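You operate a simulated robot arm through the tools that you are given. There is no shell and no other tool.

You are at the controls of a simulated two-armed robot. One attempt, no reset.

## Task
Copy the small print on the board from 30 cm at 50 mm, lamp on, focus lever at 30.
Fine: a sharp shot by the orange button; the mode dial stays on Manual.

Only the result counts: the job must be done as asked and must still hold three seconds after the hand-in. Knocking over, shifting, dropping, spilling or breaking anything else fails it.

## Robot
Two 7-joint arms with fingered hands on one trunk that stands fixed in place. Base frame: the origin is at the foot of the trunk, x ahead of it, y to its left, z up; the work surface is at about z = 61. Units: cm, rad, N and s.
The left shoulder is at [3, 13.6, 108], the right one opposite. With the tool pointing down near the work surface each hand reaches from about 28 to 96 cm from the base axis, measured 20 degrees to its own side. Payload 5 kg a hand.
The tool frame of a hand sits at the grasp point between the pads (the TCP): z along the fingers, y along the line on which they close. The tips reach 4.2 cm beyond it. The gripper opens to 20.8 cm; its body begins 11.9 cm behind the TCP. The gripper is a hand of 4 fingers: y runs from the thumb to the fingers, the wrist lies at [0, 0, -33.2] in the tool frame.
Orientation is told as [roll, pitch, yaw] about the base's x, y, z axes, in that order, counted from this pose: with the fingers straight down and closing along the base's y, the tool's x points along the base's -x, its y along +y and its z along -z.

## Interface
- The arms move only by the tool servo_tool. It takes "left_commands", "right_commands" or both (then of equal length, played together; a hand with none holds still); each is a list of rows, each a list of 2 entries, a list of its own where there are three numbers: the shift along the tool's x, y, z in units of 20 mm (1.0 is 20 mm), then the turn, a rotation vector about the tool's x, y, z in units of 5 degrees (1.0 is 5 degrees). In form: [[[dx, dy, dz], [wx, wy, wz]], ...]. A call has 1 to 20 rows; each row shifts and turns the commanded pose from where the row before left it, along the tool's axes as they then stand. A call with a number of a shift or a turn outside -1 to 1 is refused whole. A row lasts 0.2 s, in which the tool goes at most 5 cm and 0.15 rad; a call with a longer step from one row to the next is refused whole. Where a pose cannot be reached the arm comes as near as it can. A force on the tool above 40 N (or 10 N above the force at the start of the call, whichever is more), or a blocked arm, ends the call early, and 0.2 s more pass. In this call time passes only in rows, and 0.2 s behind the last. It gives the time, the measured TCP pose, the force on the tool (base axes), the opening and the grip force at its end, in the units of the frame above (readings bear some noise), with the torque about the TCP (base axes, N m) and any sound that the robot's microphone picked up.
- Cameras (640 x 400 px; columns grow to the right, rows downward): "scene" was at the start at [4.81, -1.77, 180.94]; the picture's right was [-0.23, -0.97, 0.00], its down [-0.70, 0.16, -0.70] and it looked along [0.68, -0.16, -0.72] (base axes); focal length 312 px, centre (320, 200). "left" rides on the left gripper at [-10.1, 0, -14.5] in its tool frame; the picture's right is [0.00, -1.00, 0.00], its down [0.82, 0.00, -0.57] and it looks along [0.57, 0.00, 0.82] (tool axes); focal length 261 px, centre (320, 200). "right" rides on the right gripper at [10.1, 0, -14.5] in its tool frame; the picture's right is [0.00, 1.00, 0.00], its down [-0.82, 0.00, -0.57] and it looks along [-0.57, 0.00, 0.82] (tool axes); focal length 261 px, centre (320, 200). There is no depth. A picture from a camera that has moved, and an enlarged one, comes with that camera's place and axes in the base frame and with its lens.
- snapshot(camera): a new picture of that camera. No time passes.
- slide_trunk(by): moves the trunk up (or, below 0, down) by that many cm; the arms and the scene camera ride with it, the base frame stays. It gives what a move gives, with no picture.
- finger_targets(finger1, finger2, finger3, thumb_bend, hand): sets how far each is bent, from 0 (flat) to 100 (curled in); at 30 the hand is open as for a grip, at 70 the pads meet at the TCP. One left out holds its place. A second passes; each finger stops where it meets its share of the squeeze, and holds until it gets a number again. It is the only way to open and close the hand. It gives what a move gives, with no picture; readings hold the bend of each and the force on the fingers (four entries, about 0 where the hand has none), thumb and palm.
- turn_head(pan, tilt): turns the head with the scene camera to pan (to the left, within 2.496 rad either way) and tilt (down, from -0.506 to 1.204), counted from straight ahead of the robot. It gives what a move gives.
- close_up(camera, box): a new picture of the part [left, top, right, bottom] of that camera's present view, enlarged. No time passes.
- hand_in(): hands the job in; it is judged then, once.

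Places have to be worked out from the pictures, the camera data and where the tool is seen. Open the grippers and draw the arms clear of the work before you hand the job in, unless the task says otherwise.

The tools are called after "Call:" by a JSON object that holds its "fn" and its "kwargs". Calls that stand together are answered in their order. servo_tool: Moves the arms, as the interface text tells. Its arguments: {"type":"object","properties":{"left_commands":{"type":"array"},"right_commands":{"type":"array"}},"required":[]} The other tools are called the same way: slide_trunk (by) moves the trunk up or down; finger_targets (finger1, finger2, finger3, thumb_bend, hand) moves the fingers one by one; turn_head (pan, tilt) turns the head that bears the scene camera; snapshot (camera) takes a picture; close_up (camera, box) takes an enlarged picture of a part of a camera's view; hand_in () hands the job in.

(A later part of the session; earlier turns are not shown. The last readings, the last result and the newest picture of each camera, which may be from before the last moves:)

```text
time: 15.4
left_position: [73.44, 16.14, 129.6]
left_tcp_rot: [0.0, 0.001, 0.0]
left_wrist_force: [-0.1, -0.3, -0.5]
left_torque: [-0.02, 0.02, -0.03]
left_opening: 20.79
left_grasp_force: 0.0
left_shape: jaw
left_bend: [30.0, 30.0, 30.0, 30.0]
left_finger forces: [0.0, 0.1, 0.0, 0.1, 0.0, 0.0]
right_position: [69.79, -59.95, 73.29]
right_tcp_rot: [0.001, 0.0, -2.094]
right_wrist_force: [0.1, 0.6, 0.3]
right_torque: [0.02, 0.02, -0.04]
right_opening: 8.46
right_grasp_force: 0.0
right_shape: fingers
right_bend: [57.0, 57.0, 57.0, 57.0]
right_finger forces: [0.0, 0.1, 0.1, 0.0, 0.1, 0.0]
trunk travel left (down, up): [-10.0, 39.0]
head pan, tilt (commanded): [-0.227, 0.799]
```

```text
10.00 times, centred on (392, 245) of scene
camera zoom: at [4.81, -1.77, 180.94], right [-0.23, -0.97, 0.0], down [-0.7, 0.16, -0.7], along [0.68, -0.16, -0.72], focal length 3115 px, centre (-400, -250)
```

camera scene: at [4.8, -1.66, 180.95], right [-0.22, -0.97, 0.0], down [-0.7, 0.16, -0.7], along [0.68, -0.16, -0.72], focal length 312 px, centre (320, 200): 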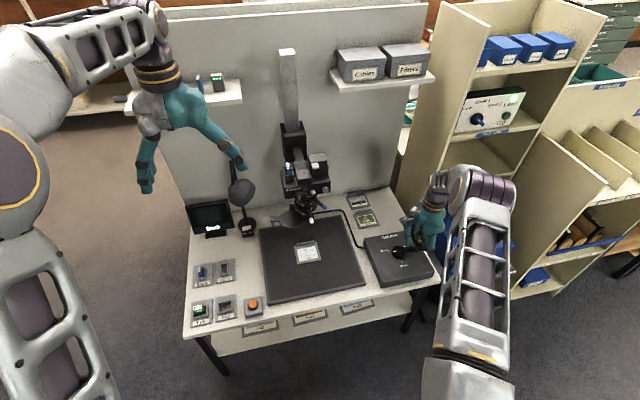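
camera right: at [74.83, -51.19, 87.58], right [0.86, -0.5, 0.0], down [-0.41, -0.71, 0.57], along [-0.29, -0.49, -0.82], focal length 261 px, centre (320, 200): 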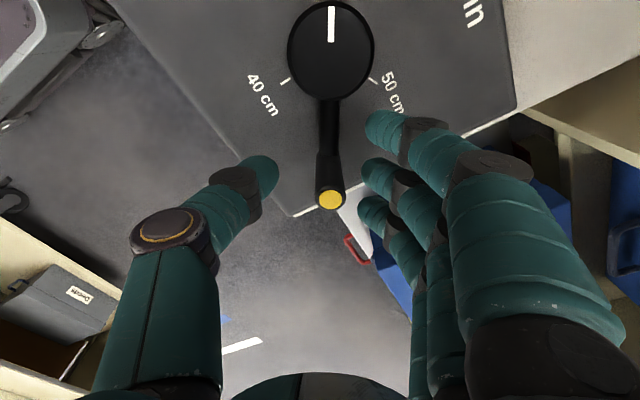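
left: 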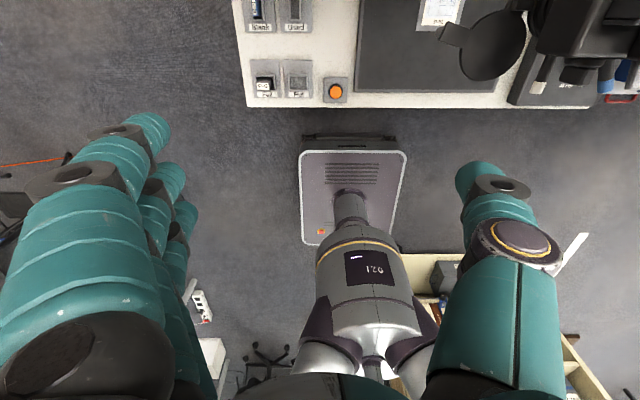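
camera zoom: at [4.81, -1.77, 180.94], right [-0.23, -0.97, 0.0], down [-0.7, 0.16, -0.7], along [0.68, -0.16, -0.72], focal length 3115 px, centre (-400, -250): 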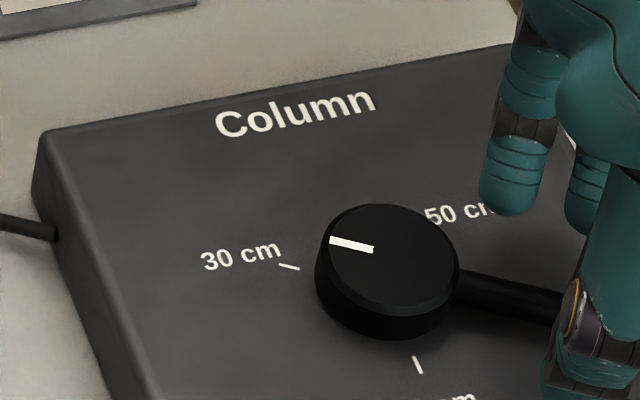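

The crank stayed at 30 cm after release. I raise the right hand straight up, then look at the lens in detail.

Call:
{"fn": "servo_tool", "kwargs": {"right_commands": [[[0, 0, -0.5], [0, 0, 0]], [[0, 0, -1], [0, 0, 0]], [[0, 0, -1], [0, 0, 0]], [[0, 0, -1], [0, 0, 0]], [[0, 0, -1], [0, 0, 0]], [[0, 0, -1], [0, 0, 0]], [[0, 0, -1], [0, 0, 0]], [[0, 0, -1], [0, 0, 0]], [[0, 0, -1], [0, 0, 0]], [[0, 0, -1], [0, 0, 0]], [[0, 0, -1], [0, 0, 0]], [[0, 0, -1], [0, 0, 0]], [[0, 0, -1], [0, 0, 0]], [[0, 0, -1], [0, 0, 0]], [[0, 0, -1], [0, 0, 0]], [[0, 0, -1], [0, 0, 0]]]}}

Call:
{"fn": "snapshot", "kwargs": {"camera": "scene"}}

Call:
{"fn": "close_up", "kwargs": {"camera": "scene", "box": [276, 180, 340, 220]}}

Call:
{"fn": "close_up", "kwargs": {"camera": "left", "box": [420, 0, 640, 137]}}

```text
time: 18.8
left_position: [73.45, 16.21, 129.74]
left_tcp_rot: [0.001, 0.0, 0.0]
left_wrist_force: [-1.0, 0.1, 0.3]
left_torque: [-0.04, -0.05, -0.03]
left_opening: 20.78
left_grasp_force: 0.0
left_shape: jaw
left_bend: [30.0, 30.0, 30.0, 30.0]
left_finger forces: [0.0, 0.0, 0.0, 0.0, 0.0, 0.0]
right_position: [69.71, -60.1, 104.24]
right_tcp_rot: [0.0, -0.001, -2.095]
right_wrist_force: [0.4, 0.9, -0.1]
right_torque: [-0.05, -0.02, 0.06]
right_opening: 8.45
right_grasp_force: 0.0
right_shape: fingers
right_bend: [57.0, 57.0, 57.0, 57.0]
right_finger forces: [0.1, 0.1, 0.1, 0.0, 0.0, 0.0]
trunk travel left (down, up): [-10.0, 39.0]
head pan, tilt (commanded): [-0.227, 0.799]
```

```text
taken
camera scene: at [4.73, -1.73, 180.95], right [-0.23, -0.97, 0.0], down [-0.7, 0.16, -0.7], along [0.68, -0.16, -0.72], focal length 312 px, centre (320, 200)
```

scene: 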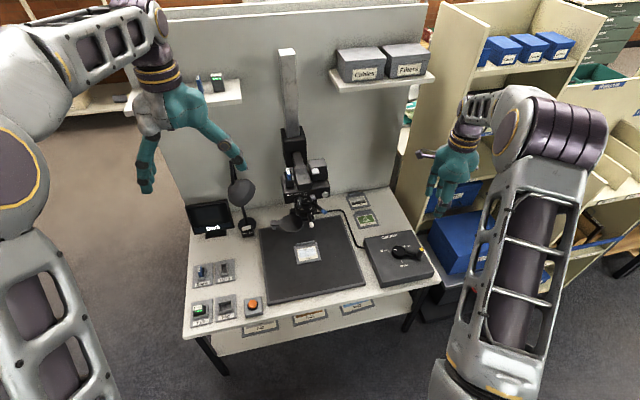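

```text
10.00 times, centred on (308, 200) of scene
camera zoom: at [4.73, -1.73, 180.95], right [-0.23, -0.97, 0.0], down [-0.7, 0.16, -0.7], along [0.68, -0.16, -0.72], focal length 3115 px, centre (440, 200)
```

zoom: 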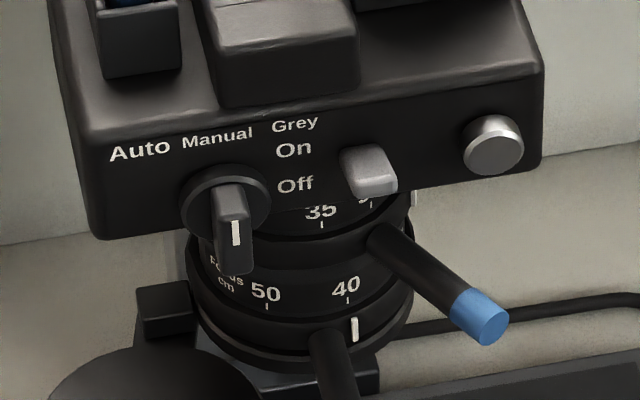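

```text
2.91 times, centred on (530, 68) of left
camera zoom: at [83.48, 16.08, 144.14], right [0.0, -1.0, 0.0], down [-0.82, 0.0, 0.57], along [-0.57, 0.0, -0.82], focal length 758 px, centre (-291, 582)
```

zoom: 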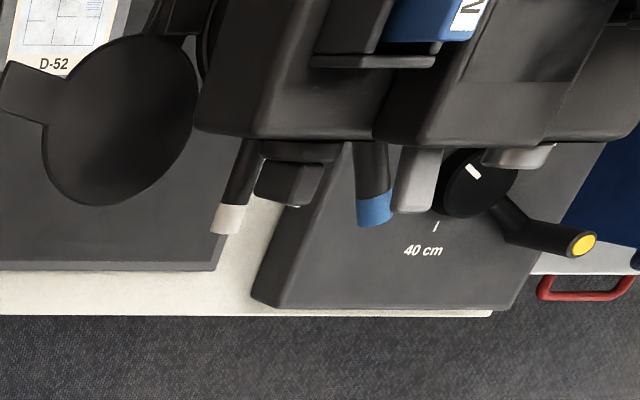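

The carriage has dropped 10 cm, putting the white lever tip near (75.4, -15.3, 94) and the blue one near (76.4, -20.2, 98.7). I rotate the right hand back and raise it, to prepare a two-finger pinch and get a better look at the lens scales.

Call:
{"fn": "servo_tool", "kwargs": {"right_commands": [[[0, 0, -0.3], [0, 0, -1]], [[0, 0, -0.3], [0, 0, -1]], [[0, 0, -0.3], [0, 0, -1]], [[0, 0, -0.3], [0, 0, -1]], [[0, 0, -0.3], [0, 0, -1]], [[0, 0, -0.3], [0, 0, -1]], [[0, 0, -0.3], [0, 0, -1]], [[0, 0, -0.3], [0, 0, -1]], [[0, 0, -0.3], [0, 0, -1]], [[0, 0, -0.3], [0, 0, -1]], [[0, 0, -0.3], [0, 0, -1]], [[0, 0, -0.3], [0, 0, -1]], [[0, 0, -0.3], [0, 0, -1]], [[0, 0, -0.3], [0, 0, -1]], [[0, 0, -0.3], [0, 0, -1]], [[0, 0, -0.3], [0, 0, -1]], [[0, 0, -0.3], [0, 0, -1]], [[0, 0, -0.3], [0, 0, -1]], [[0, 0, -0.3], [0, 0, -1]], [[0, 0, -0.3], [0, 0, -1]]]}}

Call:
{"fn": "finger_targets", "kwargs": {"hand": "right", "finger1": 100, "finger2": 60, "finger3": 100, "thumb_bend": 60}}

Call:
{"fn": "snapshot", "kwargs": {"camera": "right"}}

Call:
{"fn": "snapshot", "kwargs": {"camera": "scene"}}

```text
time: 23.0
left_position: [73.47, 16.07, 129.59]
left_tcp_rot: [-0.003, 0.001, -0.001]
left_wrist_force: [-0.5, 0.7, -0.3]
left_torque: [-0.01, 0.01, -0.01]
left_opening: 20.8
left_grasp_force: 0.1
left_shape: jaw
left_bend: [30.0, 30.0, 30.0, 30.0]
left_finger forces: [0.1, 0.0, 0.0, 0.0, 0.0, 0.1]
right_position: [69.81, -60.06, 116.31]
right_tcp_rot: [-0.002, 0.0, -0.346]
right_wrist_force: [-0.7, -0.5, 0.7]
right_torque: [0.01, -0.01, -0.02]
right_opening: 8.49
right_grasp_force: 0.0
right_shape: fingers
right_bend: [57.0, 57.0, 57.0, 57.0]
right_finger forces: [0.0, 0.0, 0.0, 0.1, 0.1, 0.0]
trunk travel left (down, up): [-10.0, 39.0]
head pan, tilt (commanded): [-0.227, 0.799]
```

```text
time: 24.0
left_position: [73.37, 16.1, 129.63]
left_tcp_rot: [0.0, -0.001, 0.001]
left_wrist_force: [-1.1, 0.3, -0.4]
left_torque: [0.0, -0.01, 0.04]
left_opening: 20.8
left_grasp_force: 0.1
left_shape: jaw
left_bend: [30.0, 30.0, 30.0, 30.0]
left_finger forces: [0.0, 0.0, 0.0, 0.0, 0.1, 0.0]
right_position: [69.84, -59.92, 116.37]
right_tcp_rot: [0.001, -0.001, -0.348]
right_wrist_force: [0.3, 0.2, 0.4]
right_torque: [0.02, 0.0, 0.01]
right_opening: 7.67
right_grasp_force: 0.0
right_shape: fingers
right_bend: [100.0, 60.0, 100.0, 60.0]
right_finger forces: [0.0, 0.0, 0.0, 0.0, 0.0, 0.0]
trunk travel left (down, up): [-10.0, 39.0]
head pan, tilt (commanded): [-0.227, 0.799]
```

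```text
taken
camera right: at [60.31, -56.43, 130.64], right [0.35, 0.94, 0.0], down [0.77, -0.28, 0.57], along [0.54, -0.2, -0.82], focal length 261 px, centre (320, 200)
```

right: 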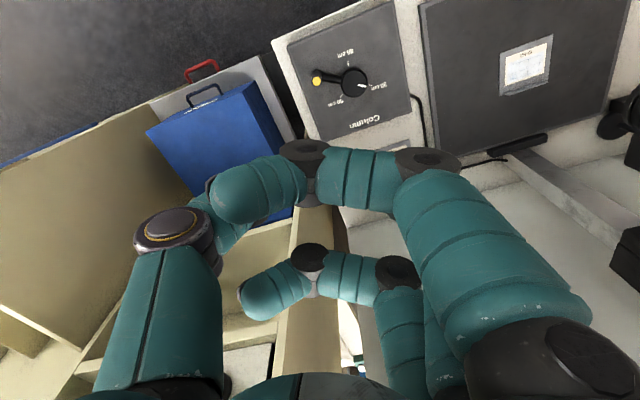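

```text
taken
camera scene: at [4.81, -1.77, 180.94], right [-0.23, -0.97, 0.0], down [-0.7, 0.16, -0.7], along [0.68, -0.16, -0.72], focal length 312 px, centre (320, 200)
```

scene: 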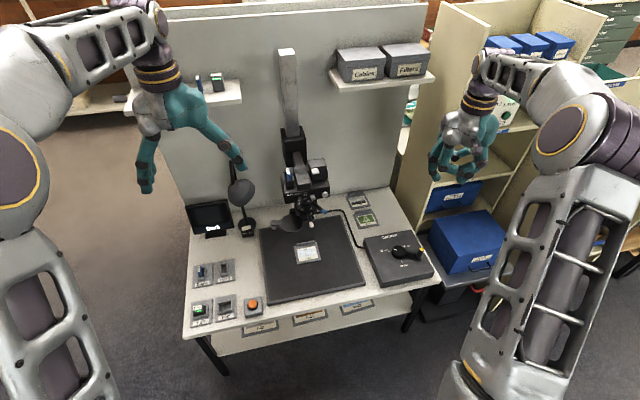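

Fingers 1 and 3 curl away and leave a finger-2/thumb pinch. Before moving on I look closer at the lamp switch, the lamp, and the shutter button from the scene camera.

Call:
{"fn": "close_up", "kwargs": {"camera": "scene", "box": [232, 215, 264, 235]}}

Call:
{"fn": "close_up", "kwargs": {"camera": "scene", "box": [216, 155, 280, 195]}}

Call:
{"fn": "close_up", "kwargs": {"camera": "scene", "box": [236, 290, 268, 310]}}

Call:
{"fn": "close_up", "kwargs": {"camera": "scene", "box": [292, 192, 324, 212]}}

```text
16.00 times, centred on (248, 225) of scene
camera zoom: at [4.81, -1.77, 180.94], right [-0.23, -0.97, 0.0], down [-0.7, 0.16, -0.7], along [0.68, -0.16, -0.72], focal length 4983 px, centre (1472, -200)
```

zoom: 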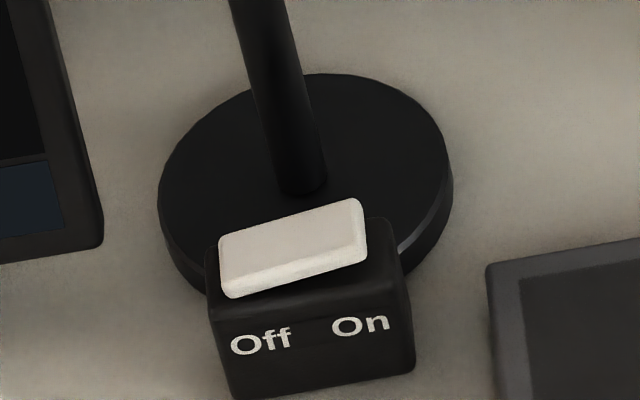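

```text
10.00 times, centred on (248, 175) of scene
camera zoom: at [4.81, -1.77, 180.94], right [-0.23, -0.97, 0.0], down [-0.7, 0.16, -0.7], along [0.68, -0.16, -0.72], focal length 3115 px, centre (1040, 450)
```

zoom: 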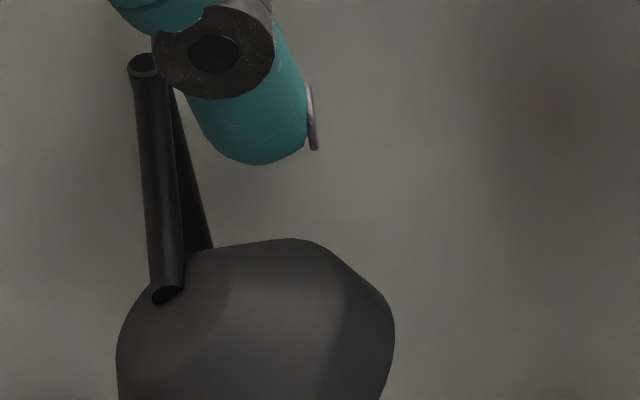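

```text
16.00 times, centred on (252, 300) of scene
camera zoom: at [4.81, -1.77, 180.94], right [-0.23, -0.97, 0.0], down [-0.7, 0.16, -0.7], along [0.68, -0.16, -0.72], focal length 4983 px, centre (1408, -1400)
```

zoom: 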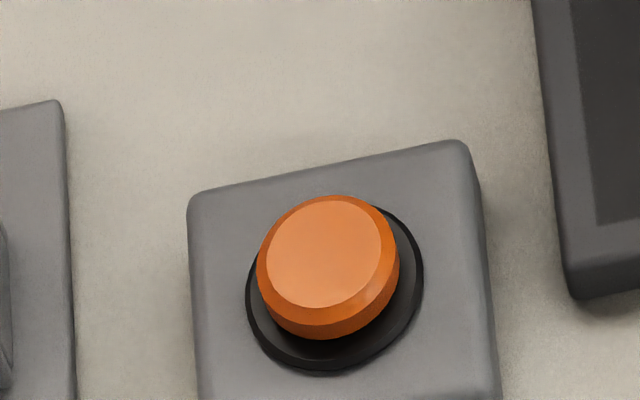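

```text
16.00 times, centred on (308, 202) of scene
camera zoom: at [4.81, -1.77, 180.94], right [-0.23, -0.97, 0.0], down [-0.7, 0.16, -0.7], along [0.68, -0.16, -0.72], focal length 4983 px, centre (512, 168)
```

zoom: 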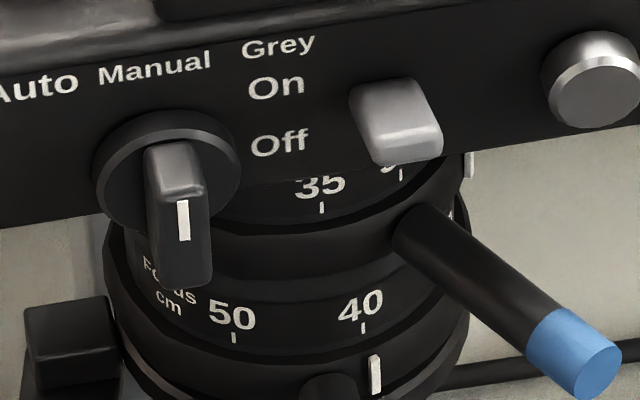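

The paddle is a rocker with the On (right) end raised, near (103.2, 9, 67), and the orange button is near (65, 10.7, 65). I straighten the right hand's yaw, and start turning the left hand about its vertical so its camera will face forward.

Call:
{"fn": "servo_tool", "kwargs": {"right_commands": [[[0, 0, 0], [0, 0, -1]], [[0, 0, 0], [0, 0, -1]], [[0, 0, 0], [0, 0, -1]], [[0, 0, 0], [0, 0, -1]], [[0, 0, 0], [0, 0, 0]], [[0, 0, 0], [0, 0, 0]]], "left_commands": [[[0, 0, 0], [0, 0, 1]], [[0, 0, 0], [0, 0, 1]], [[0, 0, 0], [0, 0, 1]], [[0, 0, 0], [0, 0, 1]], [[0, 0, 0], [0, 0, 1]], [[0, 0, 0], [0, 0, 1]]]}}

Call:
{"fn": "finger_targets", "kwargs": {"hand": "right", "finger1": 35, "finger2": 35, "finger3": 35, "thumb_bend": 35}}

Call:
{"fn": "snapshot", "kwargs": {"camera": "scene"}}

```text
time: 25.4
left_position: [73.45, 15.99, 129.63]
left_tcp_rot: [0.001, 0.0, -0.524]
left_wrist_force: [0.3, -0.8, 0.9]
left_torque: [-0.03, 0.02, 0.0]
left_opening: 20.77
left_grasp_force: 0.1
left_shape: jaw
left_bend: [30.0, 30.0, 30.0, 30.0]
left_finger forces: [0.0, 0.0, 0.0, 0.0, 0.1, 0.0]
right_position: [69.87, -60.04, 116.16]
right_tcp_rot: [0.001, -0.001, -0.001]
right_wrist_force: [-0.5, 0.2, 0.2]
right_torque: [-0.03, -0.03, -0.02]
right_opening: 7.68
right_grasp_force: 0.1
right_shape: fingers
right_bend: [100.0, 60.0, 100.0, 60.0]
right_finger forces: [0.0, 0.0, 0.1, 0.0, 0.1, 0.0]
trunk travel left (down, up): [-10.0, 39.0]
head pan, tilt (commanded): [-0.227, 0.799]
```

```text
time: 26.4
left_position: [73.5, 16.13, 129.56]
left_tcp_rot: [0.001, -0.001, -0.523]
left_wrist_force: [0.5, -0.2, 0.2]
left_torque: [0.0, 0.0, 0.0]
left_opening: 20.78
left_grasp_force: 0.0
left_shape: jaw
left_bend: [30.0, 30.0, 30.0, 30.0]
left_finger forces: [0.1, 0.0, 0.0, 0.0, 0.0, 0.0]
right_position: [69.75, -60.05, 116.28]
right_tcp_rot: [-0.001, -0.001, -0.001]
right_wrist_force: [0.7, 0.7, 0.7]
right_torque: [0.03, 0.0, 0.01]
right_opening: 19.78
right_grasp_force: 0.0
right_shape: fingers
right_bend: [35.0, 35.0, 35.0, 35.0]
right_finger forces: [0.0, 0.1, 0.1, 0.1, 0.1, 0.0]
trunk travel left (down, up): [-10.0, 39.0]
head pan, tilt (commanded): [-0.227, 0.799]
```

```text
taken
camera scene: at [4.81, -1.78, 180.94], right [-0.23, -0.97, 0.0], down [-0.7, 0.16, -0.7], along [0.68, -0.16, -0.72], focal length 312 px, centre (320, 200)
```

scene: 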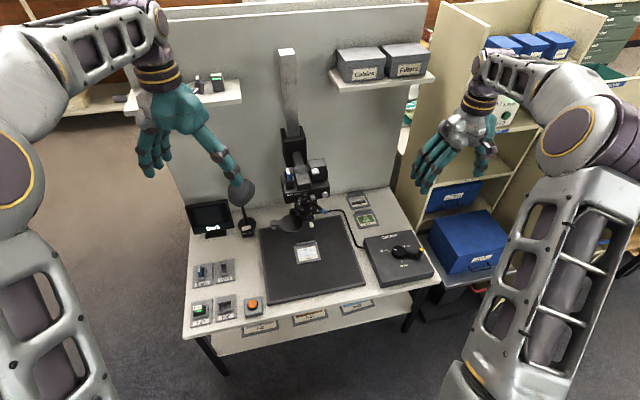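

Both turns work. I continue turning the left hand while moving the right hand left in front of the camera stand, keeping it well clear at z ≈ 112 and x ≈ 62.

Call:
{"fn": "servo_tool", "kwargs": {"right_commands": [[[0.3, 0.9, 0.1], [0, 0, 0]], [[0.3, 0.9, 0.1], [0, 0, 0]], [[0.3, 0.9, 0.1], [0, 0, 0]], [[0.3, 0.9, 0.1], [0, 0, 0]], [[0.3, 0.9, 0.1], [0, 0, 0]], [[0.3, 0.9, 0.1], [0, 0, 0]], [[0.3, 0.9, 0.1], [0, 0, 0]], [[0.3, 0.9, 0.1], [0, 0, 0]], [[0.3, 0.9, 0.1], [0, 0, 0]], [[0.3, 0.9, 0.1], [0, 0, 0]], [[0.3, 0.9, 0.1], [0, 0, 0]], [[0.3, 0.9, 0.1], [0, 0, 0]], [[0.3, 0.9, 0.1], [0, 0, 0]], [[0.0, 0.9, 0.1], [0, 0, 0]], [[0.0, 0.9, 0.1], [0, 0, 0]], [[0.0, 0.9, 0.1], [0, 0, 0]], [[0.0, 0.9, 0.1], [0, 0, 0]], [[0.0, 0.9, 0.1], [0, 0, 0]], [[0.0, 0.9, 0.1], [0, 0, 0]], [[0.0, 0.9, 0.1], [0, 0, 0]]], "left_commands": [[[0, 0, 0], [0, 0, 1]], [[0, 0, 0], [0, 0, 1]], [[0, 0, 0], [0, 0, 1]], [[0, 0, 0], [0, 0, 1]], [[0, 0, 0], [0, 0, 1]], [[0, 0, 0], [0, 0, 1]], [[0, 0, 0], [0, 0, 1]], [[0, 0, 0], [0, 0, 1]], [[0, 0, 0], [0, 0, 1]], [[0, 0, 0], [0, 0, 1]], [[0, 0, 0], [0, 0, 1]], [[0, 0, 0], [0, 0, 1]], [[0, 0, 0], [0, 0, 1]], [[0, 0, 0], [0, 0, 1]], [[0, 0, 0], [0, 0, 1]], [[0, 0, 0], [0, 0, 1]], [[0, 0, 0], [0, 0, 1]], [[0, 0, 0], [0, 0, 1]], [[0, 0, 0], [0, 0, 1]], [[0, 0, 0], [0, 0, 1]]]}}

Call:
{"fn": "snapshot", "kwargs": {"camera": "scene"}}

Call:
{"fn": "snapshot", "kwargs": {"camera": "right"}}

```text
time: 30.6
left_position: [73.51, 16.25, 129.52]
left_tcp_rot: [0.0, 0.0, -2.272]
left_wrist_force: [0.3, 0.9, 0.2]
left_torque: [-0.06, -0.01, -0.01]
left_opening: 20.78
left_grasp_force: 0.3
left_shape: jaw
left_bend: [30.0, 30.0, 30.0, 30.0]
left_finger forces: [0.0, 0.0, 0.1, 0.0, 0.0, 0.0]
right_position: [61.81, -24.02, 112.18]
right_tcp_rot: [-0.001, 0.0, 0.0]
right_wrist_force: [-0.2, 0.6, 0.0]
right_torque: [-0.03, -0.02, 0.01]
right_opening: 19.8
right_grasp_force: 0.0
right_shape: fingers
right_bend: [35.0, 35.0, 35.0, 35.0]
right_finger forces: [0.1, 0.0, 0.1, 0.0, 0.1, 0.0]
trunk travel left (down, up): [-10.0, 39.0]
head pan, tilt (commanded): [-0.227, 0.799]
```

```text
taken
camera scene: at [4.81, -1.7, 180.94], right [-0.23, -0.97, 0.0], down [-0.7, 0.16, -0.7], along [0.68, -0.16, -0.72], focal length 312 px, centre (320, 200)
```

scene: 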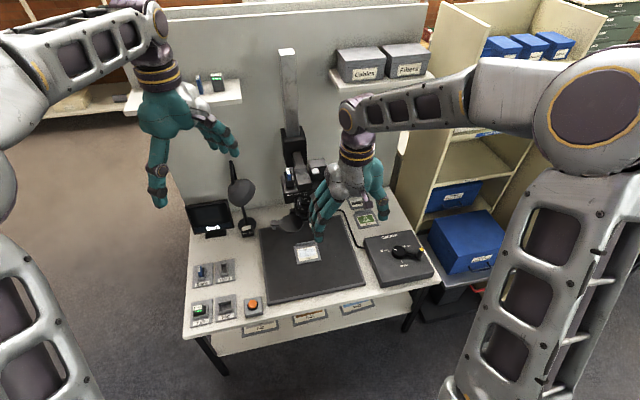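

```text
taken
camera right: at [51.77, -23.78, 126.69], right [0.0, 1.0, 0.0], down [0.82, 0.0, 0.57], along [0.57, 0.0, -0.82], focal length 261 px, centre (320, 200)
```

right: 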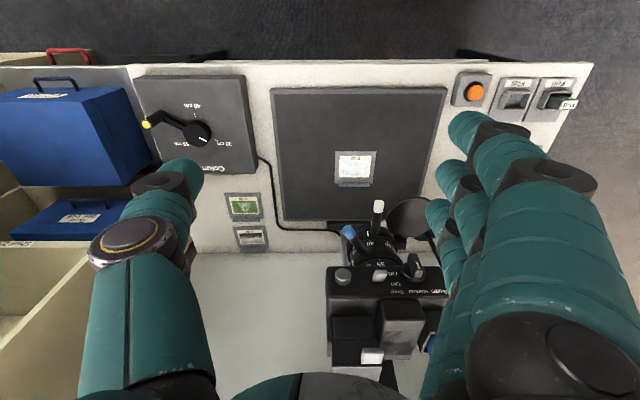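

The right camera now sees the lens from the front. I zoom on it.

Call:
{"fn": "close_up", "kwargs": {"camera": "right", "box": [310, 190, 450, 310]}}

Call:
{"fn": "close_up", "kwargs": {"camera": "left", "box": [0, 0, 640, 400]}}

```text
3.33 times, centred on (380, 250) of right
camera zoom: at [51.77, -23.78, 126.69], right [0.0, 1.0, 0.0], down [0.82, 0.0, 0.57], along [0.57, 0.0, -0.82], focal length 869 px, centre (120, 33)
```

zoom: 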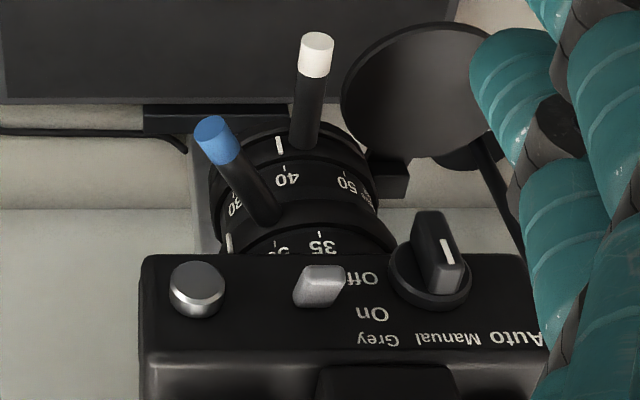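

```text
1.00 times, centred on (320, 200) of left (not enlarged: the box is as wide or as high as the picture)
camera zoom: at [66.98, 8.31, 144.1], right [-0.77, 0.64, 0.0], down [0.53, 0.63, 0.57], along [0.37, 0.44, -0.82], focal length 261 px, centre (320, 200)
```

zoom: 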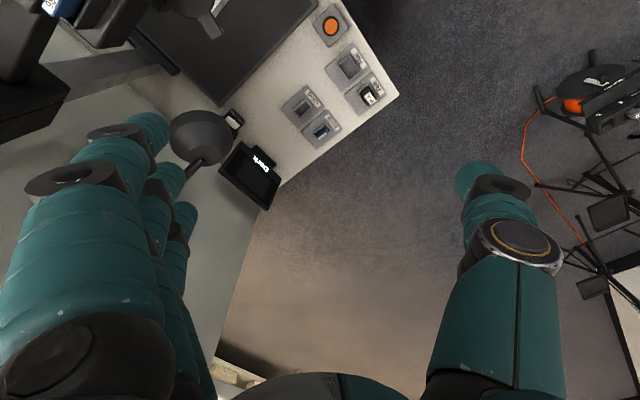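

The marks are clear now: the focus index is at 40 with 30 toward −y, and the zoom index is past 50 on the −y side. I pitch the right hand 50° forward for a level view of the lens and to set up the pinch approach; the left hand finishes its turn.

Call:
{"fn": "servo_tool", "kwargs": {"right_commands": [[[0, 0, 0], [0, -1, 0]], [[0, 0, 0], [0, -1, 0]], [[0, 0, 0], [0, -1, 0]], [[0, 0, 0], [0, -1, 0]], [[0, 0, 0], [0, -1, 0]], [[0, 0, 0], [0, -1, 0]], [[0, 0, 0], [0, -1, 0]], [[0, 0, 0], [0, -1, 0]], [[0, 0, 0], [0, -1, 0]], [[0, 0, 0], [0, -1, 0]]], "left_commands": [[[0, 0, 0], [0, 0, 1]], [[0, 0, 0], [0, 0, 1]], [[0, 0, 0], [0, 0, 1]], [[0, 0, 0], [0, 0, 1]], [[0, 0, 0], [0, 0, 1]], [[0, 0, 0], [0, 0, 1]], [[0, 0, 0], [0, 0, 1]], [[0, 0, 0], [0, 0, 1]], [[0, 0, 0], [0, 0, 1]], [[0, 0, 0], [0, 0, 1]]]}}

Call:
{"fn": "snapshot", "kwargs": {"camera": "right"}}

Call:
{"fn": "snapshot", "kwargs": {"camera": "scene"}}

Call:
{"fn": "snapshot", "kwargs": {"camera": "left"}}

```text
time: 32.8
left_position: [73.39, 16.05, 129.53]
left_tcp_rot: [0.0, 0.0, 3.139]
left_wrist_force: [0.1, 0.5, 0.3]
left_torque: [-0.03, 0.0, 0.01]
left_opening: 20.78
left_grasp_force: 0.0
left_shape: jaw
left_bend: [30.0, 30.0, 30.0, 30.0]
left_finger forces: [0.1, 0.0, 0.0, 0.1, 0.0, 0.0]
right_position: [61.79, -24.07, 112.16]
right_tcp_rot: [0.002, -0.872, -0.004]
right_wrist_force: [0.0, 0.9, 0.5]
right_torque: [-0.01, 0.08, -0.02]
right_opening: 19.82
right_grasp_force: 0.0
right_shape: fingers
right_bend: [35.0, 35.0, 35.0, 35.0]
right_finger forces: [0.0, 0.0, 0.1, 0.1, 0.0, 0.0]
trunk travel left (down, up): [-10.0, 39.0]
head pan, tilt (commanded): [-0.227, 0.799]
```

```text
taken
camera right: at [44.3, -23.77, 113.69], right [0.0, 1.0, 0.0], down [0.09, -0.01, 1.0], along [1.0, 0.0, -0.09], focal length 261 px, centre (320, 200)
```

right: 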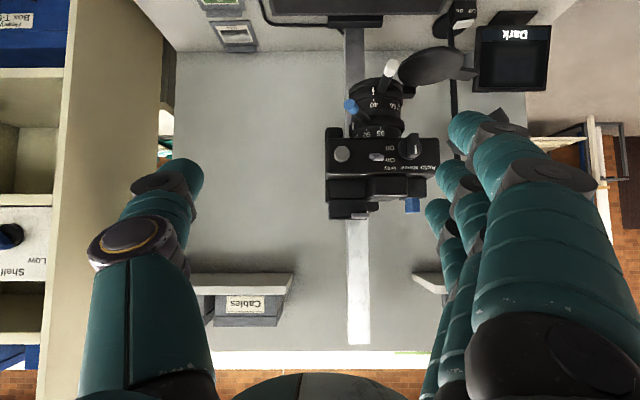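

```text
taken
camera scene: at [4.81, -1.71, 180.95], right [-0.23, -0.97, 0.0], down [-0.7, 0.16, -0.7], along [0.68, -0.16, -0.72], focal length 312 px, centre (320, 200)
```

scene: 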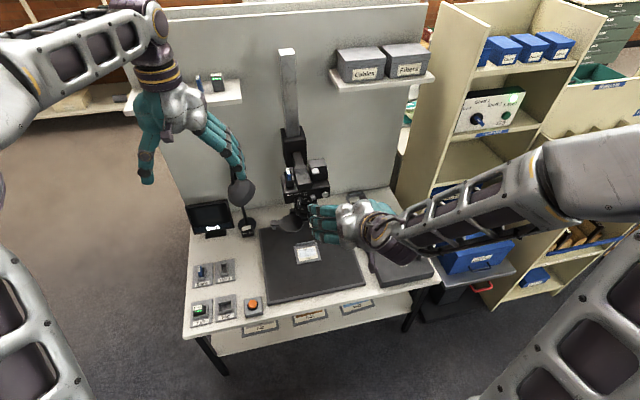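

```text
taken
camera left: at [63.42, 15.98, 144.11], right [0.0, 1.0, 0.0], down [0.82, 0.0, 0.57], along [0.57, 0.0, -0.82], focal length 261 px, centre (320, 200)
```

left: 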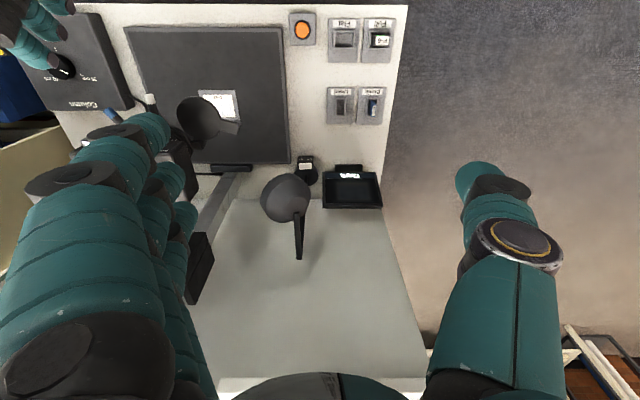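

Both hand cameras now look forward. I enlarge the level view of the lens and the left view of the lamp.

Call:
{"fn": "close_up", "kwargs": {"camera": "right", "box": [320, 50, 448, 170]}}

Call:
{"fn": "close_up", "kwargs": {"camera": "right", "box": [430, 0, 558, 80]}}

Call:
{"fn": "close_up", "kwargs": {"camera": "left", "box": [250, 130, 400, 270]}}

```text
3.33 times, centred on (384, 110) of right
camera zoom: at [44.3, -23.77, 113.69], right [0.0, 1.0, 0.0], down [0.09, -0.01, 1.0], along [1.0, 0.0, -0.09], focal length 869 px, centre (107, 500)
```

zoom: 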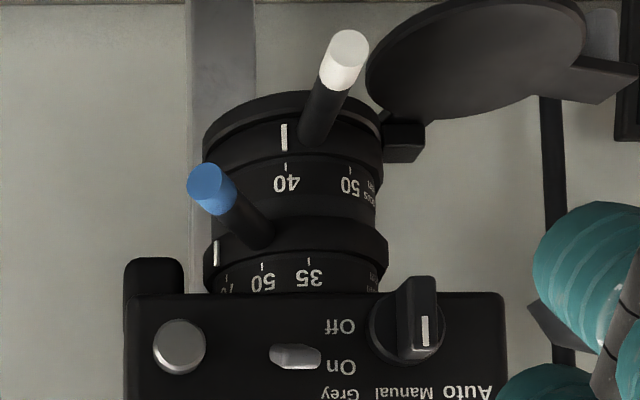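

```text
5.00 times, centred on (494, 40) of right
camera zoom: at [44.3, -23.77, 113.69], right [0.0, 1.0, 0.0], down [0.09, -0.01, 1.0], along [1.0, 0.0, -0.09], focal length 1303 px, centre (-550, 1000)
```

zoom: 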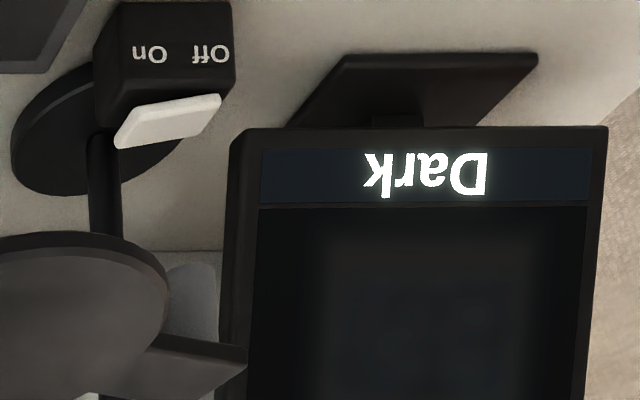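

```text
2.86 times, centred on (325, 200) of left
camera zoom: at [63.42, 15.98, 144.11], right [0.0, 1.0, 0.0], down [0.82, 0.0, 0.57], along [0.57, 0.0, -0.82], focal length 745 px, centre (306, 200)
```

zoom: 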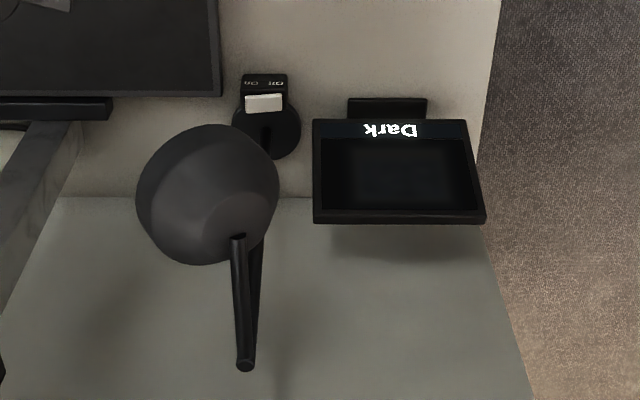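

Scales: focus index at 40, zoom index at 70, levers' ends at about (75.7, -14.6, 93.7) white and (76.4, -19.8, 98.4) blue, lens axis near (84.7, -14.6). I will pinch with finger 2 and thumb from a level hand; first I curl fingers 1 and 3, then bring the hand level in front of the white lever with a 5 cm stand-off.

Call:
{"fn": "finger_targets", "kwargs": {"hand": "right", "finger1": 100, "finger2": 60, "finger3": 100, "thumb_bend": 60}}

Call:
{"fn": "servo_tool", "kwargs": {"right_commands": [[[0.343, 0.47, 0.836], [0, 0, 0]], [[0.343, 0.47, 0.836], [0, 0, 0]], [[0.343, 0.47, 0.836], [0, 0, 0]], [[0.343, 0.47, 0.836], [0, 0, 0]], [[0.343, 0.47, 0.836], [0, 0, 0]], [[0, 0.29, 0], [0, -1, 0]], [[0, 0.29, 0], [0, -1, 0]], [[0, 0.29, 0], [0, -1, 0]], [[0, 0.29, 0], [0, -1, 0]], [[0, 0.29, 0], [0, -1, 0]], [[0, 0.29, 0], [0, -1, 0]], [[0, 0.29, 0], [0, -1, 0]], [[0, 0.29, 0], [0, -1, 0]]]}}

Call:
{"fn": "snapshot", "kwargs": {"camera": "right"}}

Call:
{"fn": "snapshot", "kwargs": {"camera": "scene"}}

```text
time: 33.8
left_position: [73.63, 16.05, 129.65]
left_tcp_rot: [0.0, 0.001, -3.141]
left_wrist_force: [0.2, 1.1, -2.0]
left_torque: [0.03, 0.05, -0.03]
left_opening: 20.76
left_grasp_force: 0.0
left_shape: jaw
left_bend: [30.0, 30.0, 30.0, 30.0]
left_finger forces: [0.1, 0.1, 0.1, 0.0, 0.1, 0.0]
right_position: [62.04, -24.01, 112.27]
right_tcp_rot: [-0.001, -0.872, -0.002]
right_wrist_force: [0.8, 0.7, -0.4]
right_torque: [0.04, 0.02, 0.02]
right_opening: 7.7
right_grasp_force: 0.1
right_shape: fingers
right_bend: [100.0, 60.0, 100.0, 60.0]
right_finger forces: [0.1, 0.0, 0.0, 0.0, 0.0, 0.1]
trunk travel left (down, up): [-10.0, 39.0]
head pan, tilt (commanded): [-0.227, 0.799]
```

```text
time: 36.6
left_position: [73.46, 16.14, 129.69]
left_tcp_rot: [0.0, 0.001, 3.143]
left_wrist_force: [0.3, 0.4, 0.1]
left_torque: [-0.01, -0.06, -0.01]
left_opening: 20.79
left_grasp_force: 0.1
left_shape: jaw
left_bend: [30.0, 30.0, 30.0, 30.0]
left_finger forces: [0.1, 0.0, 0.0, 0.0, 0.1, 0.0]
right_position: [66.72, -17.78, 103.97]
right_tcp_rot: [-0.004, -1.083, 0.006]
right_wrist_force: [0.3, 1.3, -0.1]
right_torque: [0.02, 0.02, 0.04]
right_opening: 7.67
right_grasp_force: 0.2
right_shape: fingers
right_bend: [100.0, 60.0, 100.0, 60.0]
right_finger forces: [0.0, 0.0, 0.0, 0.0, 0.1, 0.0]
right hand out of reach, approached as far as the arm can: row 8, 9, 10, 11, 12, 13
trunk travel left (down, up): [-10.0, 39.0]
head pan, tilt (commanded): [-0.227, 0.799]
```

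```text
taken
camera right: at [49.13, -17.7, 101.72], right [0.0, 1.0, 0.0], down [-0.12, 0.0, 0.99], along [0.99, 0.0, 0.12], focal length 261 px, centre (320, 200)
```

right: 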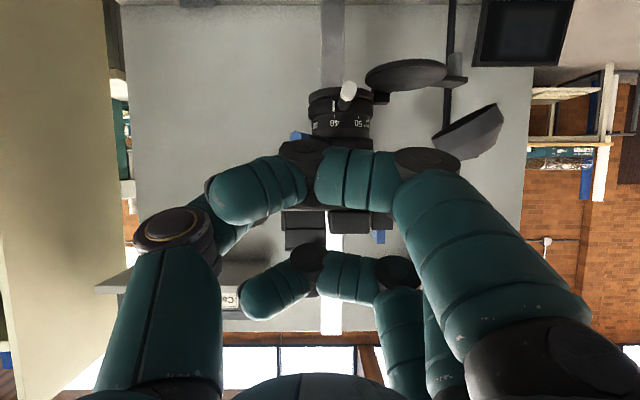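

```text
taken
camera scene: at [4.77, -1.79, 180.95], right [-0.23, -0.97, 0.0], down [-0.7, 0.16, -0.7], along [0.68, -0.16, -0.72], focal length 312 px, centre (320, 200)
```

scene: 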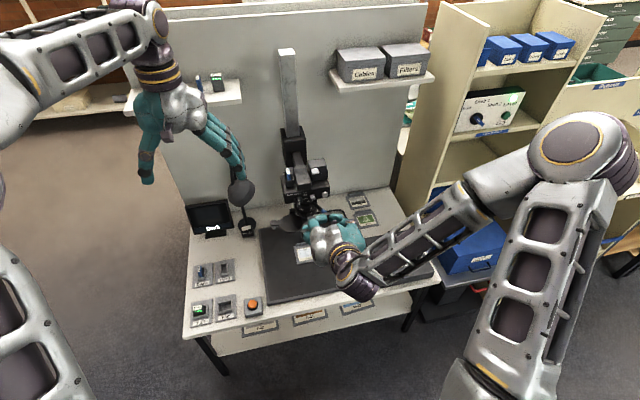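

The arm reaches only 62° of forward pitch at this yaw. I check how far the pinch fingers stick out beyond the curled ones and how they stand relative to the levers.

Call:
{"fn": "close_up", "kwargs": {"camera": "scene", "box": [270, 180, 398, 260]}}

Call:
{"fn": "close_up", "kwargs": {"camera": "left", "box": [0, 60, 240, 210]}}

Call:
{"fn": "close_up", "kwargs": {"camera": "right", "box": [180, 50, 480, 250]}}

```text
5.00 times, centred on (334, 220) of scene
camera zoom: at [4.77, -1.79, 180.95], right [-0.23, -0.97, 0.0], down [-0.7, 0.16, -0.7], along [0.68, -0.16, -0.72], focal length 1557 px, centre (250, 100)
```

zoom: 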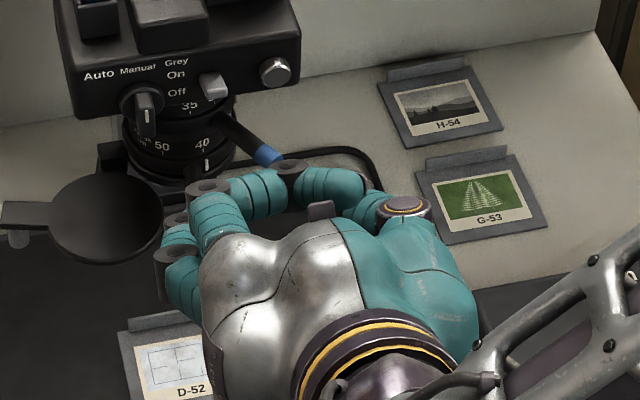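

```text
2.67 times, centred on (120, 135) of left
camera zoom: at [63.39, 15.87, 144.14], right [0.0, 1.0, 0.0], down [0.82, 0.0, 0.57], along [0.57, 0.0, -0.82], focal length 695 px, centre (853, 373)
```

zoom: 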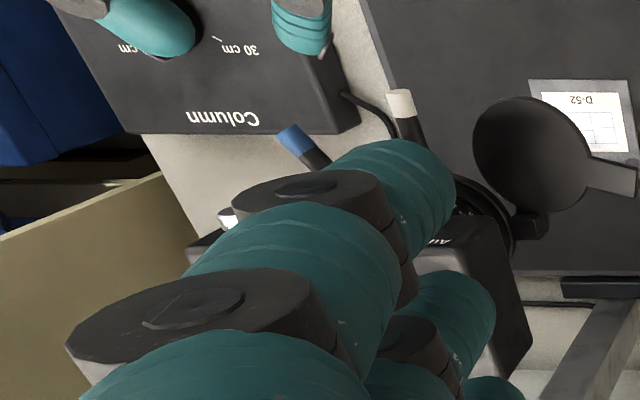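

```text
2.00 times, centred on (330, 150) of right
camera zoom: at [49.13, -17.7, 101.72], right [0.0, 1.0, 0.0], down [-0.12, 0.0, 0.99], along [0.99, 0.0, 0.12], focal length 521 px, centre (300, 300)
```

zoom: 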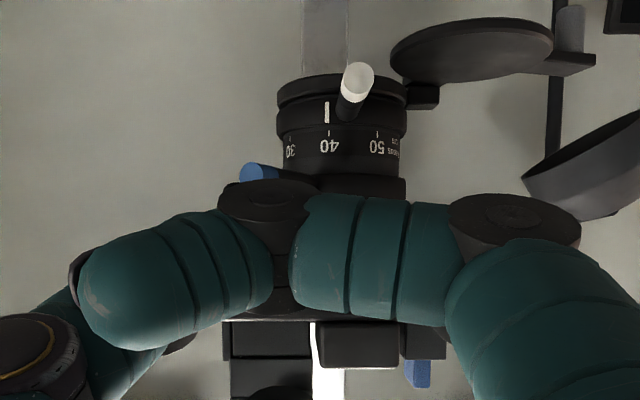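

The curled fingers are bulky, so I choose a different shape: pinch with finger 2 and thumb while fingers 1 and 3 stay open to the side. I open them and yaw the hand 30° left to line it up with the blue zoom lever.

Call:
{"fn": "finger_targets", "kwargs": {"hand": "right", "finger1": 30, "finger2": 58, "finger3": 30, "thumb_bend": 58}}

Call:
{"fn": "servo_tool", "kwargs": {"right_commands": [[[0, 0, -0.5], [0, 0, 0]], [[0, 0, 0], [-0.883, 0, -0.469]], [[0, 0, 0], [-0.883, 0, -0.469]]]}}

Call:
{"fn": "snapshot", "kwargs": {"camera": "right"}}

```text
time: 37.6
left_position: [73.54, 16.09, 129.59]
left_tcp_rot: [0.0, 0.0, 3.142]
left_wrist_force: [1.6, -0.5, 0.4]
left_torque: [-0.02, 0.01, 0.03]
left_opening: 20.79
left_grasp_force: 0.1
left_shape: jaw
left_bend: [30.0, 30.0, 30.0, 30.0]
left_finger forces: [0.0, 0.1, 0.0, 0.0, 0.0, 0.1]
right_position: [66.65, -17.64, 103.94]
right_tcp_rot: [-0.004, -1.082, 0.008]
right_wrist_force: [0.9, 0.1, 0.1]
right_torque: [0.02, 0.01, 0.04]
right_opening: 15.32
right_grasp_force: 0.0
right_shape: fingers
right_bend: [30.0, 57.0, 30.0, 57.0]
right_finger forces: [0.1, 0.0, 0.0, 0.1, 0.0, 0.0]
trunk travel left (down, up): [-10.0, 39.0]
head pan, tilt (commanded): [-0.227, 0.799]
```

```text
time: 38.4
left_position: [73.39, 15.8, 129.76]
left_tcp_rot: [-0.002, -0.001, -3.141]
left_wrist_force: [0.8, 1.7, -1.0]
left_torque: [-0.07, 0.02, 0.01]
left_opening: 20.78
left_grasp_force: 0.0
left_shape: jaw
left_bend: [30.0, 30.0, 30.0, 30.0]
left_finger forces: [0.0, 0.0, 0.0, 0.0, 0.0, 0.0]
right_position: [66.61, -18.08, 103.93]
right_tcp_rot: [-0.004, -1.081, 0.181]
right_wrist_force: [-0.6, -16.4, -7.4]
right_torque: [1.1, -0.88, 1.8]
right_opening: 15.37
right_grasp_force: 0.1
right_shape: fingers
right_bend: [30.0, 57.0, 30.0, 57.0]
right_finger forces: [0.0, 0.1, 0.0, 0.0, 0.1, 0.1]
right hand out of reach, approached as far as the arm can: row 1
trunk travel left (down, up): [-10.0, 39.0]
head pan, tilt (commanded): [-0.227, 0.799]
```

```text
taken
camera right: at [49.42, -21.0, 101.64], right [-0.17, 0.98, 0.0], down [-0.12, -0.02, 0.99], along [0.98, 0.17, 0.12], focal length 261 px, centre (320, 200)
```

right: 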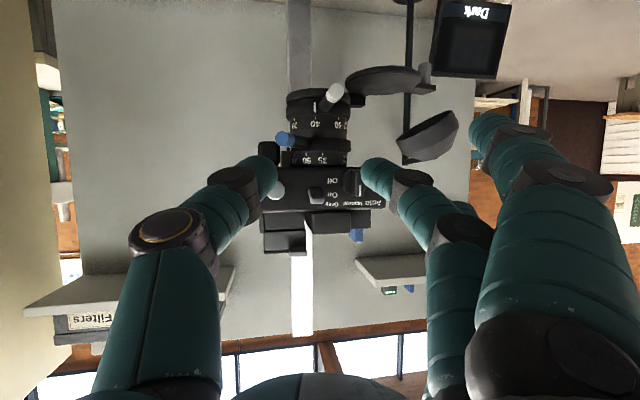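

There is an unexpected 16 N reading on the right wrist. I hold still for a moment to see whether it was just motion, and look at the scene for any contact.

Call:
{"fn": "servo_tool", "kwargs": {"right_commands": [[[0, 0, 0], [0, 0, 0]], [[0, 0, 0], [0, 0, 0]]]}}

Call:
{"fn": "snapshot", "kwargs": {"camera": "scene"}}

Call:
{"fn": "snapshot", "kwargs": {"camera": "left"}}

```text
time: 39.0
left_position: [73.37, 15.85, 129.61]
left_tcp_rot: [-0.001, -0.001, 3.139]
left_wrist_force: [-1.0, -0.5, 0.5]
left_torque: [0.04, -0.03, 0.02]
left_opening: 20.78
left_grasp_force: 0.0
left_shape: jaw
left_bend: [30.0, 30.0, 30.0, 30.0]
left_finger forces: [0.0, 0.0, 0.0, 0.1, 0.0, 0.1]
right_position: [66.6, -17.86, 103.85]
right_tcp_rot: [-0.001, -1.082, 0.179]
right_wrist_force: [-0.4, 0.0, -0.4]
right_torque: [0.01, 0.01, 0.0]
right_opening: 15.4
right_grasp_force: 0.1
right_shape: fingers
right_bend: [30.0, 57.0, 30.0, 57.0]
right_finger forces: [0.0, 0.1, 0.0, 0.1, 0.0, 0.1]
trunk travel left (down, up): [-10.0, 39.0]
head pan, tilt (commanded): [-0.227, 0.799]
```

```text
taken
camera scene: at [4.75, -1.84, 180.95], right [-0.23, -0.97, 0.0], down [-0.7, 0.16, -0.7], along [0.68, -0.16, -0.72], focal length 312 px, centre (320, 200)
```

scene: 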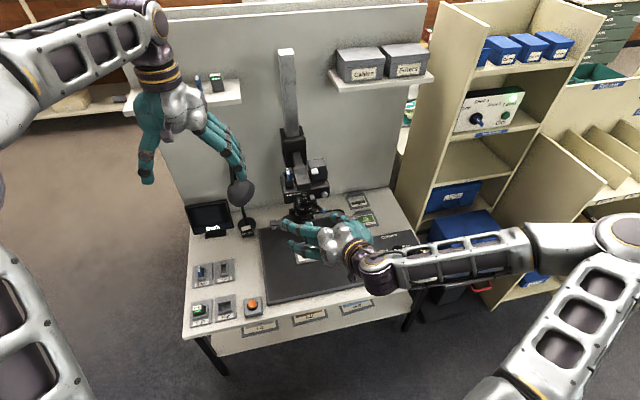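

```text
taken
camera left: at [63.39, 15.77, 144.15], right [0.0, 1.0, 0.0], down [0.82, 0.0, 0.57], along [0.57, 0.0, -0.82], focal length 261 px, centre (320, 200)
```

left: 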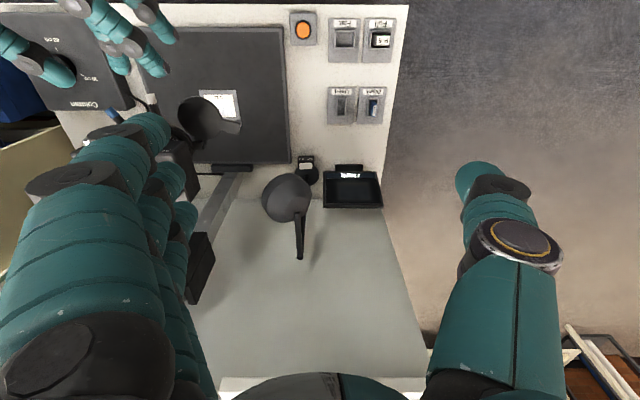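

It was only inertia; forces are back to zero. I finish the yaw to 30° and move to an 8 cm stand-off from the blue lever.

Call:
{"fn": "servo_tool", "kwargs": {"right_commands": [[[0, 0, 0], [-0.883, 0, -0.469]], [[0, 0, 0], [-0.883, 0, -0.469]], [[0, 0, 0], [-0.883, 0, -0.469]], [[0, 0, 0], [-0.883, 0, -0.469]], [[0.072, -0.547, -0.134], [0, 0, 0]], [[0.072, -0.547, -0.134], [0, 0, 0]], [[0.072, -0.547, -0.134], [0, 0, 0]], [[0.072, -0.547, -0.134], [0, 0, 0]], [[0.072, -0.547, -0.134], [0, 0, 0]], [[0.072, -0.547, -0.134], [0, 0, 0]]]}}

Call:
{"fn": "snapshot", "kwargs": {"camera": "right"}}

Call:
{"fn": "close_up", "kwargs": {"camera": "scene", "box": [260, 165, 388, 245]}}

```text
time: 41.2
left_position: [73.52, 15.99, 129.62]
left_tcp_rot: [-0.002, 0.0, -3.141]
left_wrist_force: [-1.2, -0.1, 0.5]
left_torque: [0.03, 0.03, 0.0]
left_opening: 20.81
left_grasp_force: 0.1
left_shape: jaw
left_bend: [30.0, 30.0, 30.0, 30.0]
left_finger forces: [0.0, 0.0, 0.1, 0.0, 0.1, 0.0]
right_position: [68.37, -24.25, 103.98]
right_tcp_rot: [0.0, -1.081, 0.527]
right_wrist_force: [-0.4, 0.0, 0.4]
right_torque: [0.01, 0.0, -0.05]
right_opening: 15.39
right_grasp_force: 0.1
right_shape: fingers
right_bend: [30.0, 57.0, 30.0, 57.0]
right_finger forces: [0.1, 0.0, 0.0, 0.0, 0.0, 0.1]
trunk travel left (down, up): [-10.0, 39.0]
head pan, tilt (commanded): [-0.227, 0.799]
```

```text
taken
camera right: at [53.2, -32.94, 101.81], right [-0.5, 0.86, 0.0], down [-0.1, -0.06, 0.99], along [0.86, 0.5, 0.12], focal length 261 px, centre (320, 200)
```

right: 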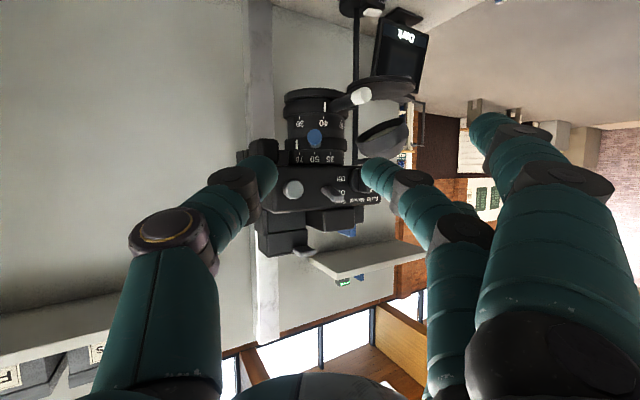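

```text
5.00 times, centred on (324, 205) of scene
camera zoom: at [4.8, -1.79, 180.94], right [-0.23, -0.97, 0.0], down [-0.7, 0.16, -0.7], along [0.68, -0.16, -0.72], focal length 1557 px, centre (300, 175)
```

zoom: 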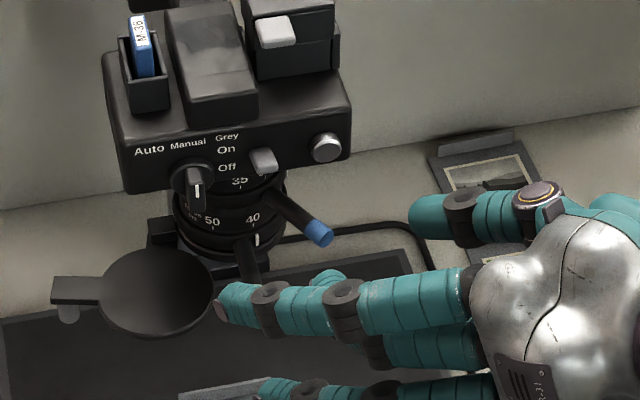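

The blue lever end is in line with the hand axis. I enlarge the lens scales from this angle.

Call:
{"fn": "close_up", "kwargs": {"camera": "right", "box": [240, 70, 400, 190]}}

```text
3.33 times, centred on (320, 130) of right
camera zoom: at [53.2, -32.94, 101.81], right [-0.5, 0.86, 0.0], down [-0.1, -0.06, 0.99], along [0.86, 0.5, 0.12], focal length 869 px, centre (320, 433)
```

zoom: 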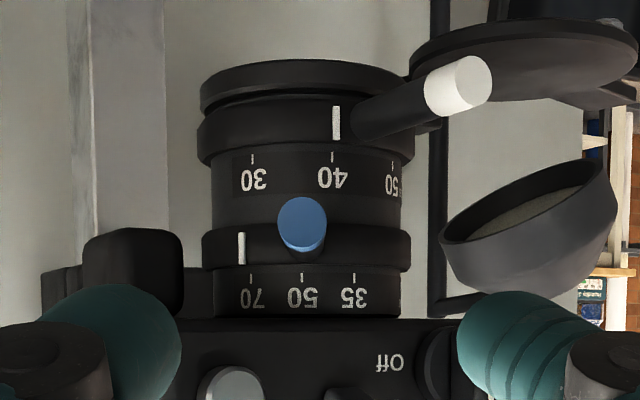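

From this angle the zoom index sits at 70, the 50 mark is 33° further round, and the focus index is exactly at 40 with 30 a further 46°. The blue lever end is in line to within 6 mm, so I advance 7.9 cm along the hand axis with that correction.

Call:
{"fn": "servo_tool", "kwargs": {"right_commands": [[[0.02, -0.05, 0.79], [0, 0, 0]], [[0.02, -0.05, 0.79], [0, 0, 0]], [[0.02, -0.05, 0.79], [0, 0, 0]], [[0.02, -0.05, 0.79], [0, 0, 0]], [[0.02, -0.05, 0.79], [0, 0, 0]]]}}

Call:
{"fn": "snapshot", "kwargs": {"camera": "right"}}

Call:
{"fn": "close_up", "kwargs": {"camera": "scene", "box": [260, 165, 388, 245]}}

```text
time: 42.4
left_position: [73.42, 16.02, 129.66]
left_tcp_rot: [0.0, -0.001, 3.142]
left_wrist_force: [0.5, 0.5, 0.8]
left_torque: [0.03, 0.07, 0.02]
left_opening: 20.78
left_grasp_force: 0.0
left_shape: jaw
left_bend: [30.0, 30.0, 30.0, 30.0]
left_finger forces: [0.1, 0.0, 0.0, 0.0, 0.0, 0.0]
right_position: [74.5, -21.27, 100.01]
right_tcp_rot: [0.0, -1.081, 0.525]
right_wrist_force: [-0.3, -0.5, -0.6]
right_torque: [0.01, 0.01, 0.05]
right_opening: 15.41
right_grasp_force: 0.0
right_shape: fingers
right_bend: [30.0, 57.0, 30.0, 57.0]
right_finger forces: [0.0, 0.0, 0.0, 0.0, 0.0, 0.0]
trunk travel left (down, up): [-10.0, 39.0]
head pan, tilt (commanded): [-0.227, 0.799]
```

```text
taken
camera right: at [59.34, -29.91, 97.89], right [-0.5, 0.87, 0.0], down [-0.1, -0.06, 0.99], along [0.86, 0.5, 0.12], focal length 261 px, centre (320, 200)
```

right: 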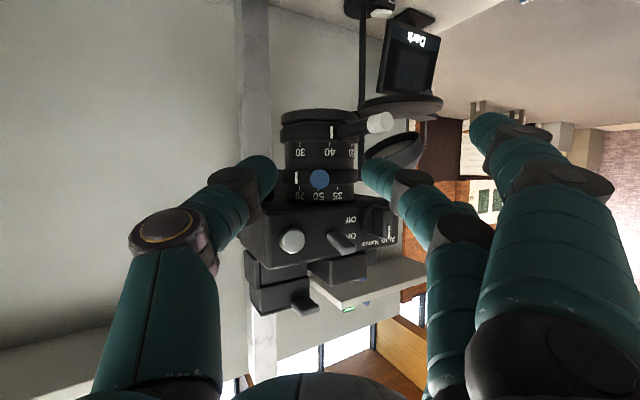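

```text
5.00 times, centred on (324, 205) of scene
camera zoom: at [4.88, -1.77, 180.94], right [-0.23, -0.97, 0.0], down [-0.7, 0.16, -0.7], along [0.68, -0.16, -0.72], focal length 1557 px, centre (300, 175)
```

zoom: 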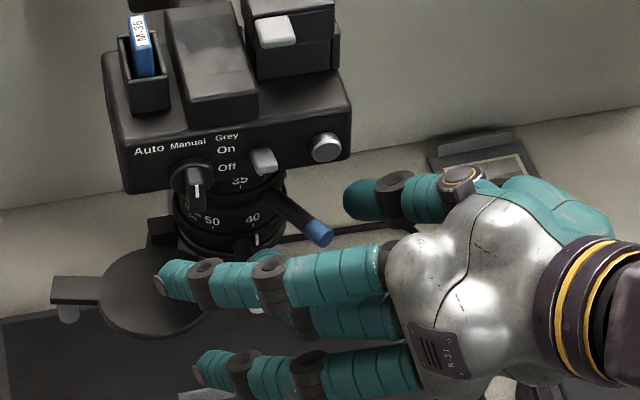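

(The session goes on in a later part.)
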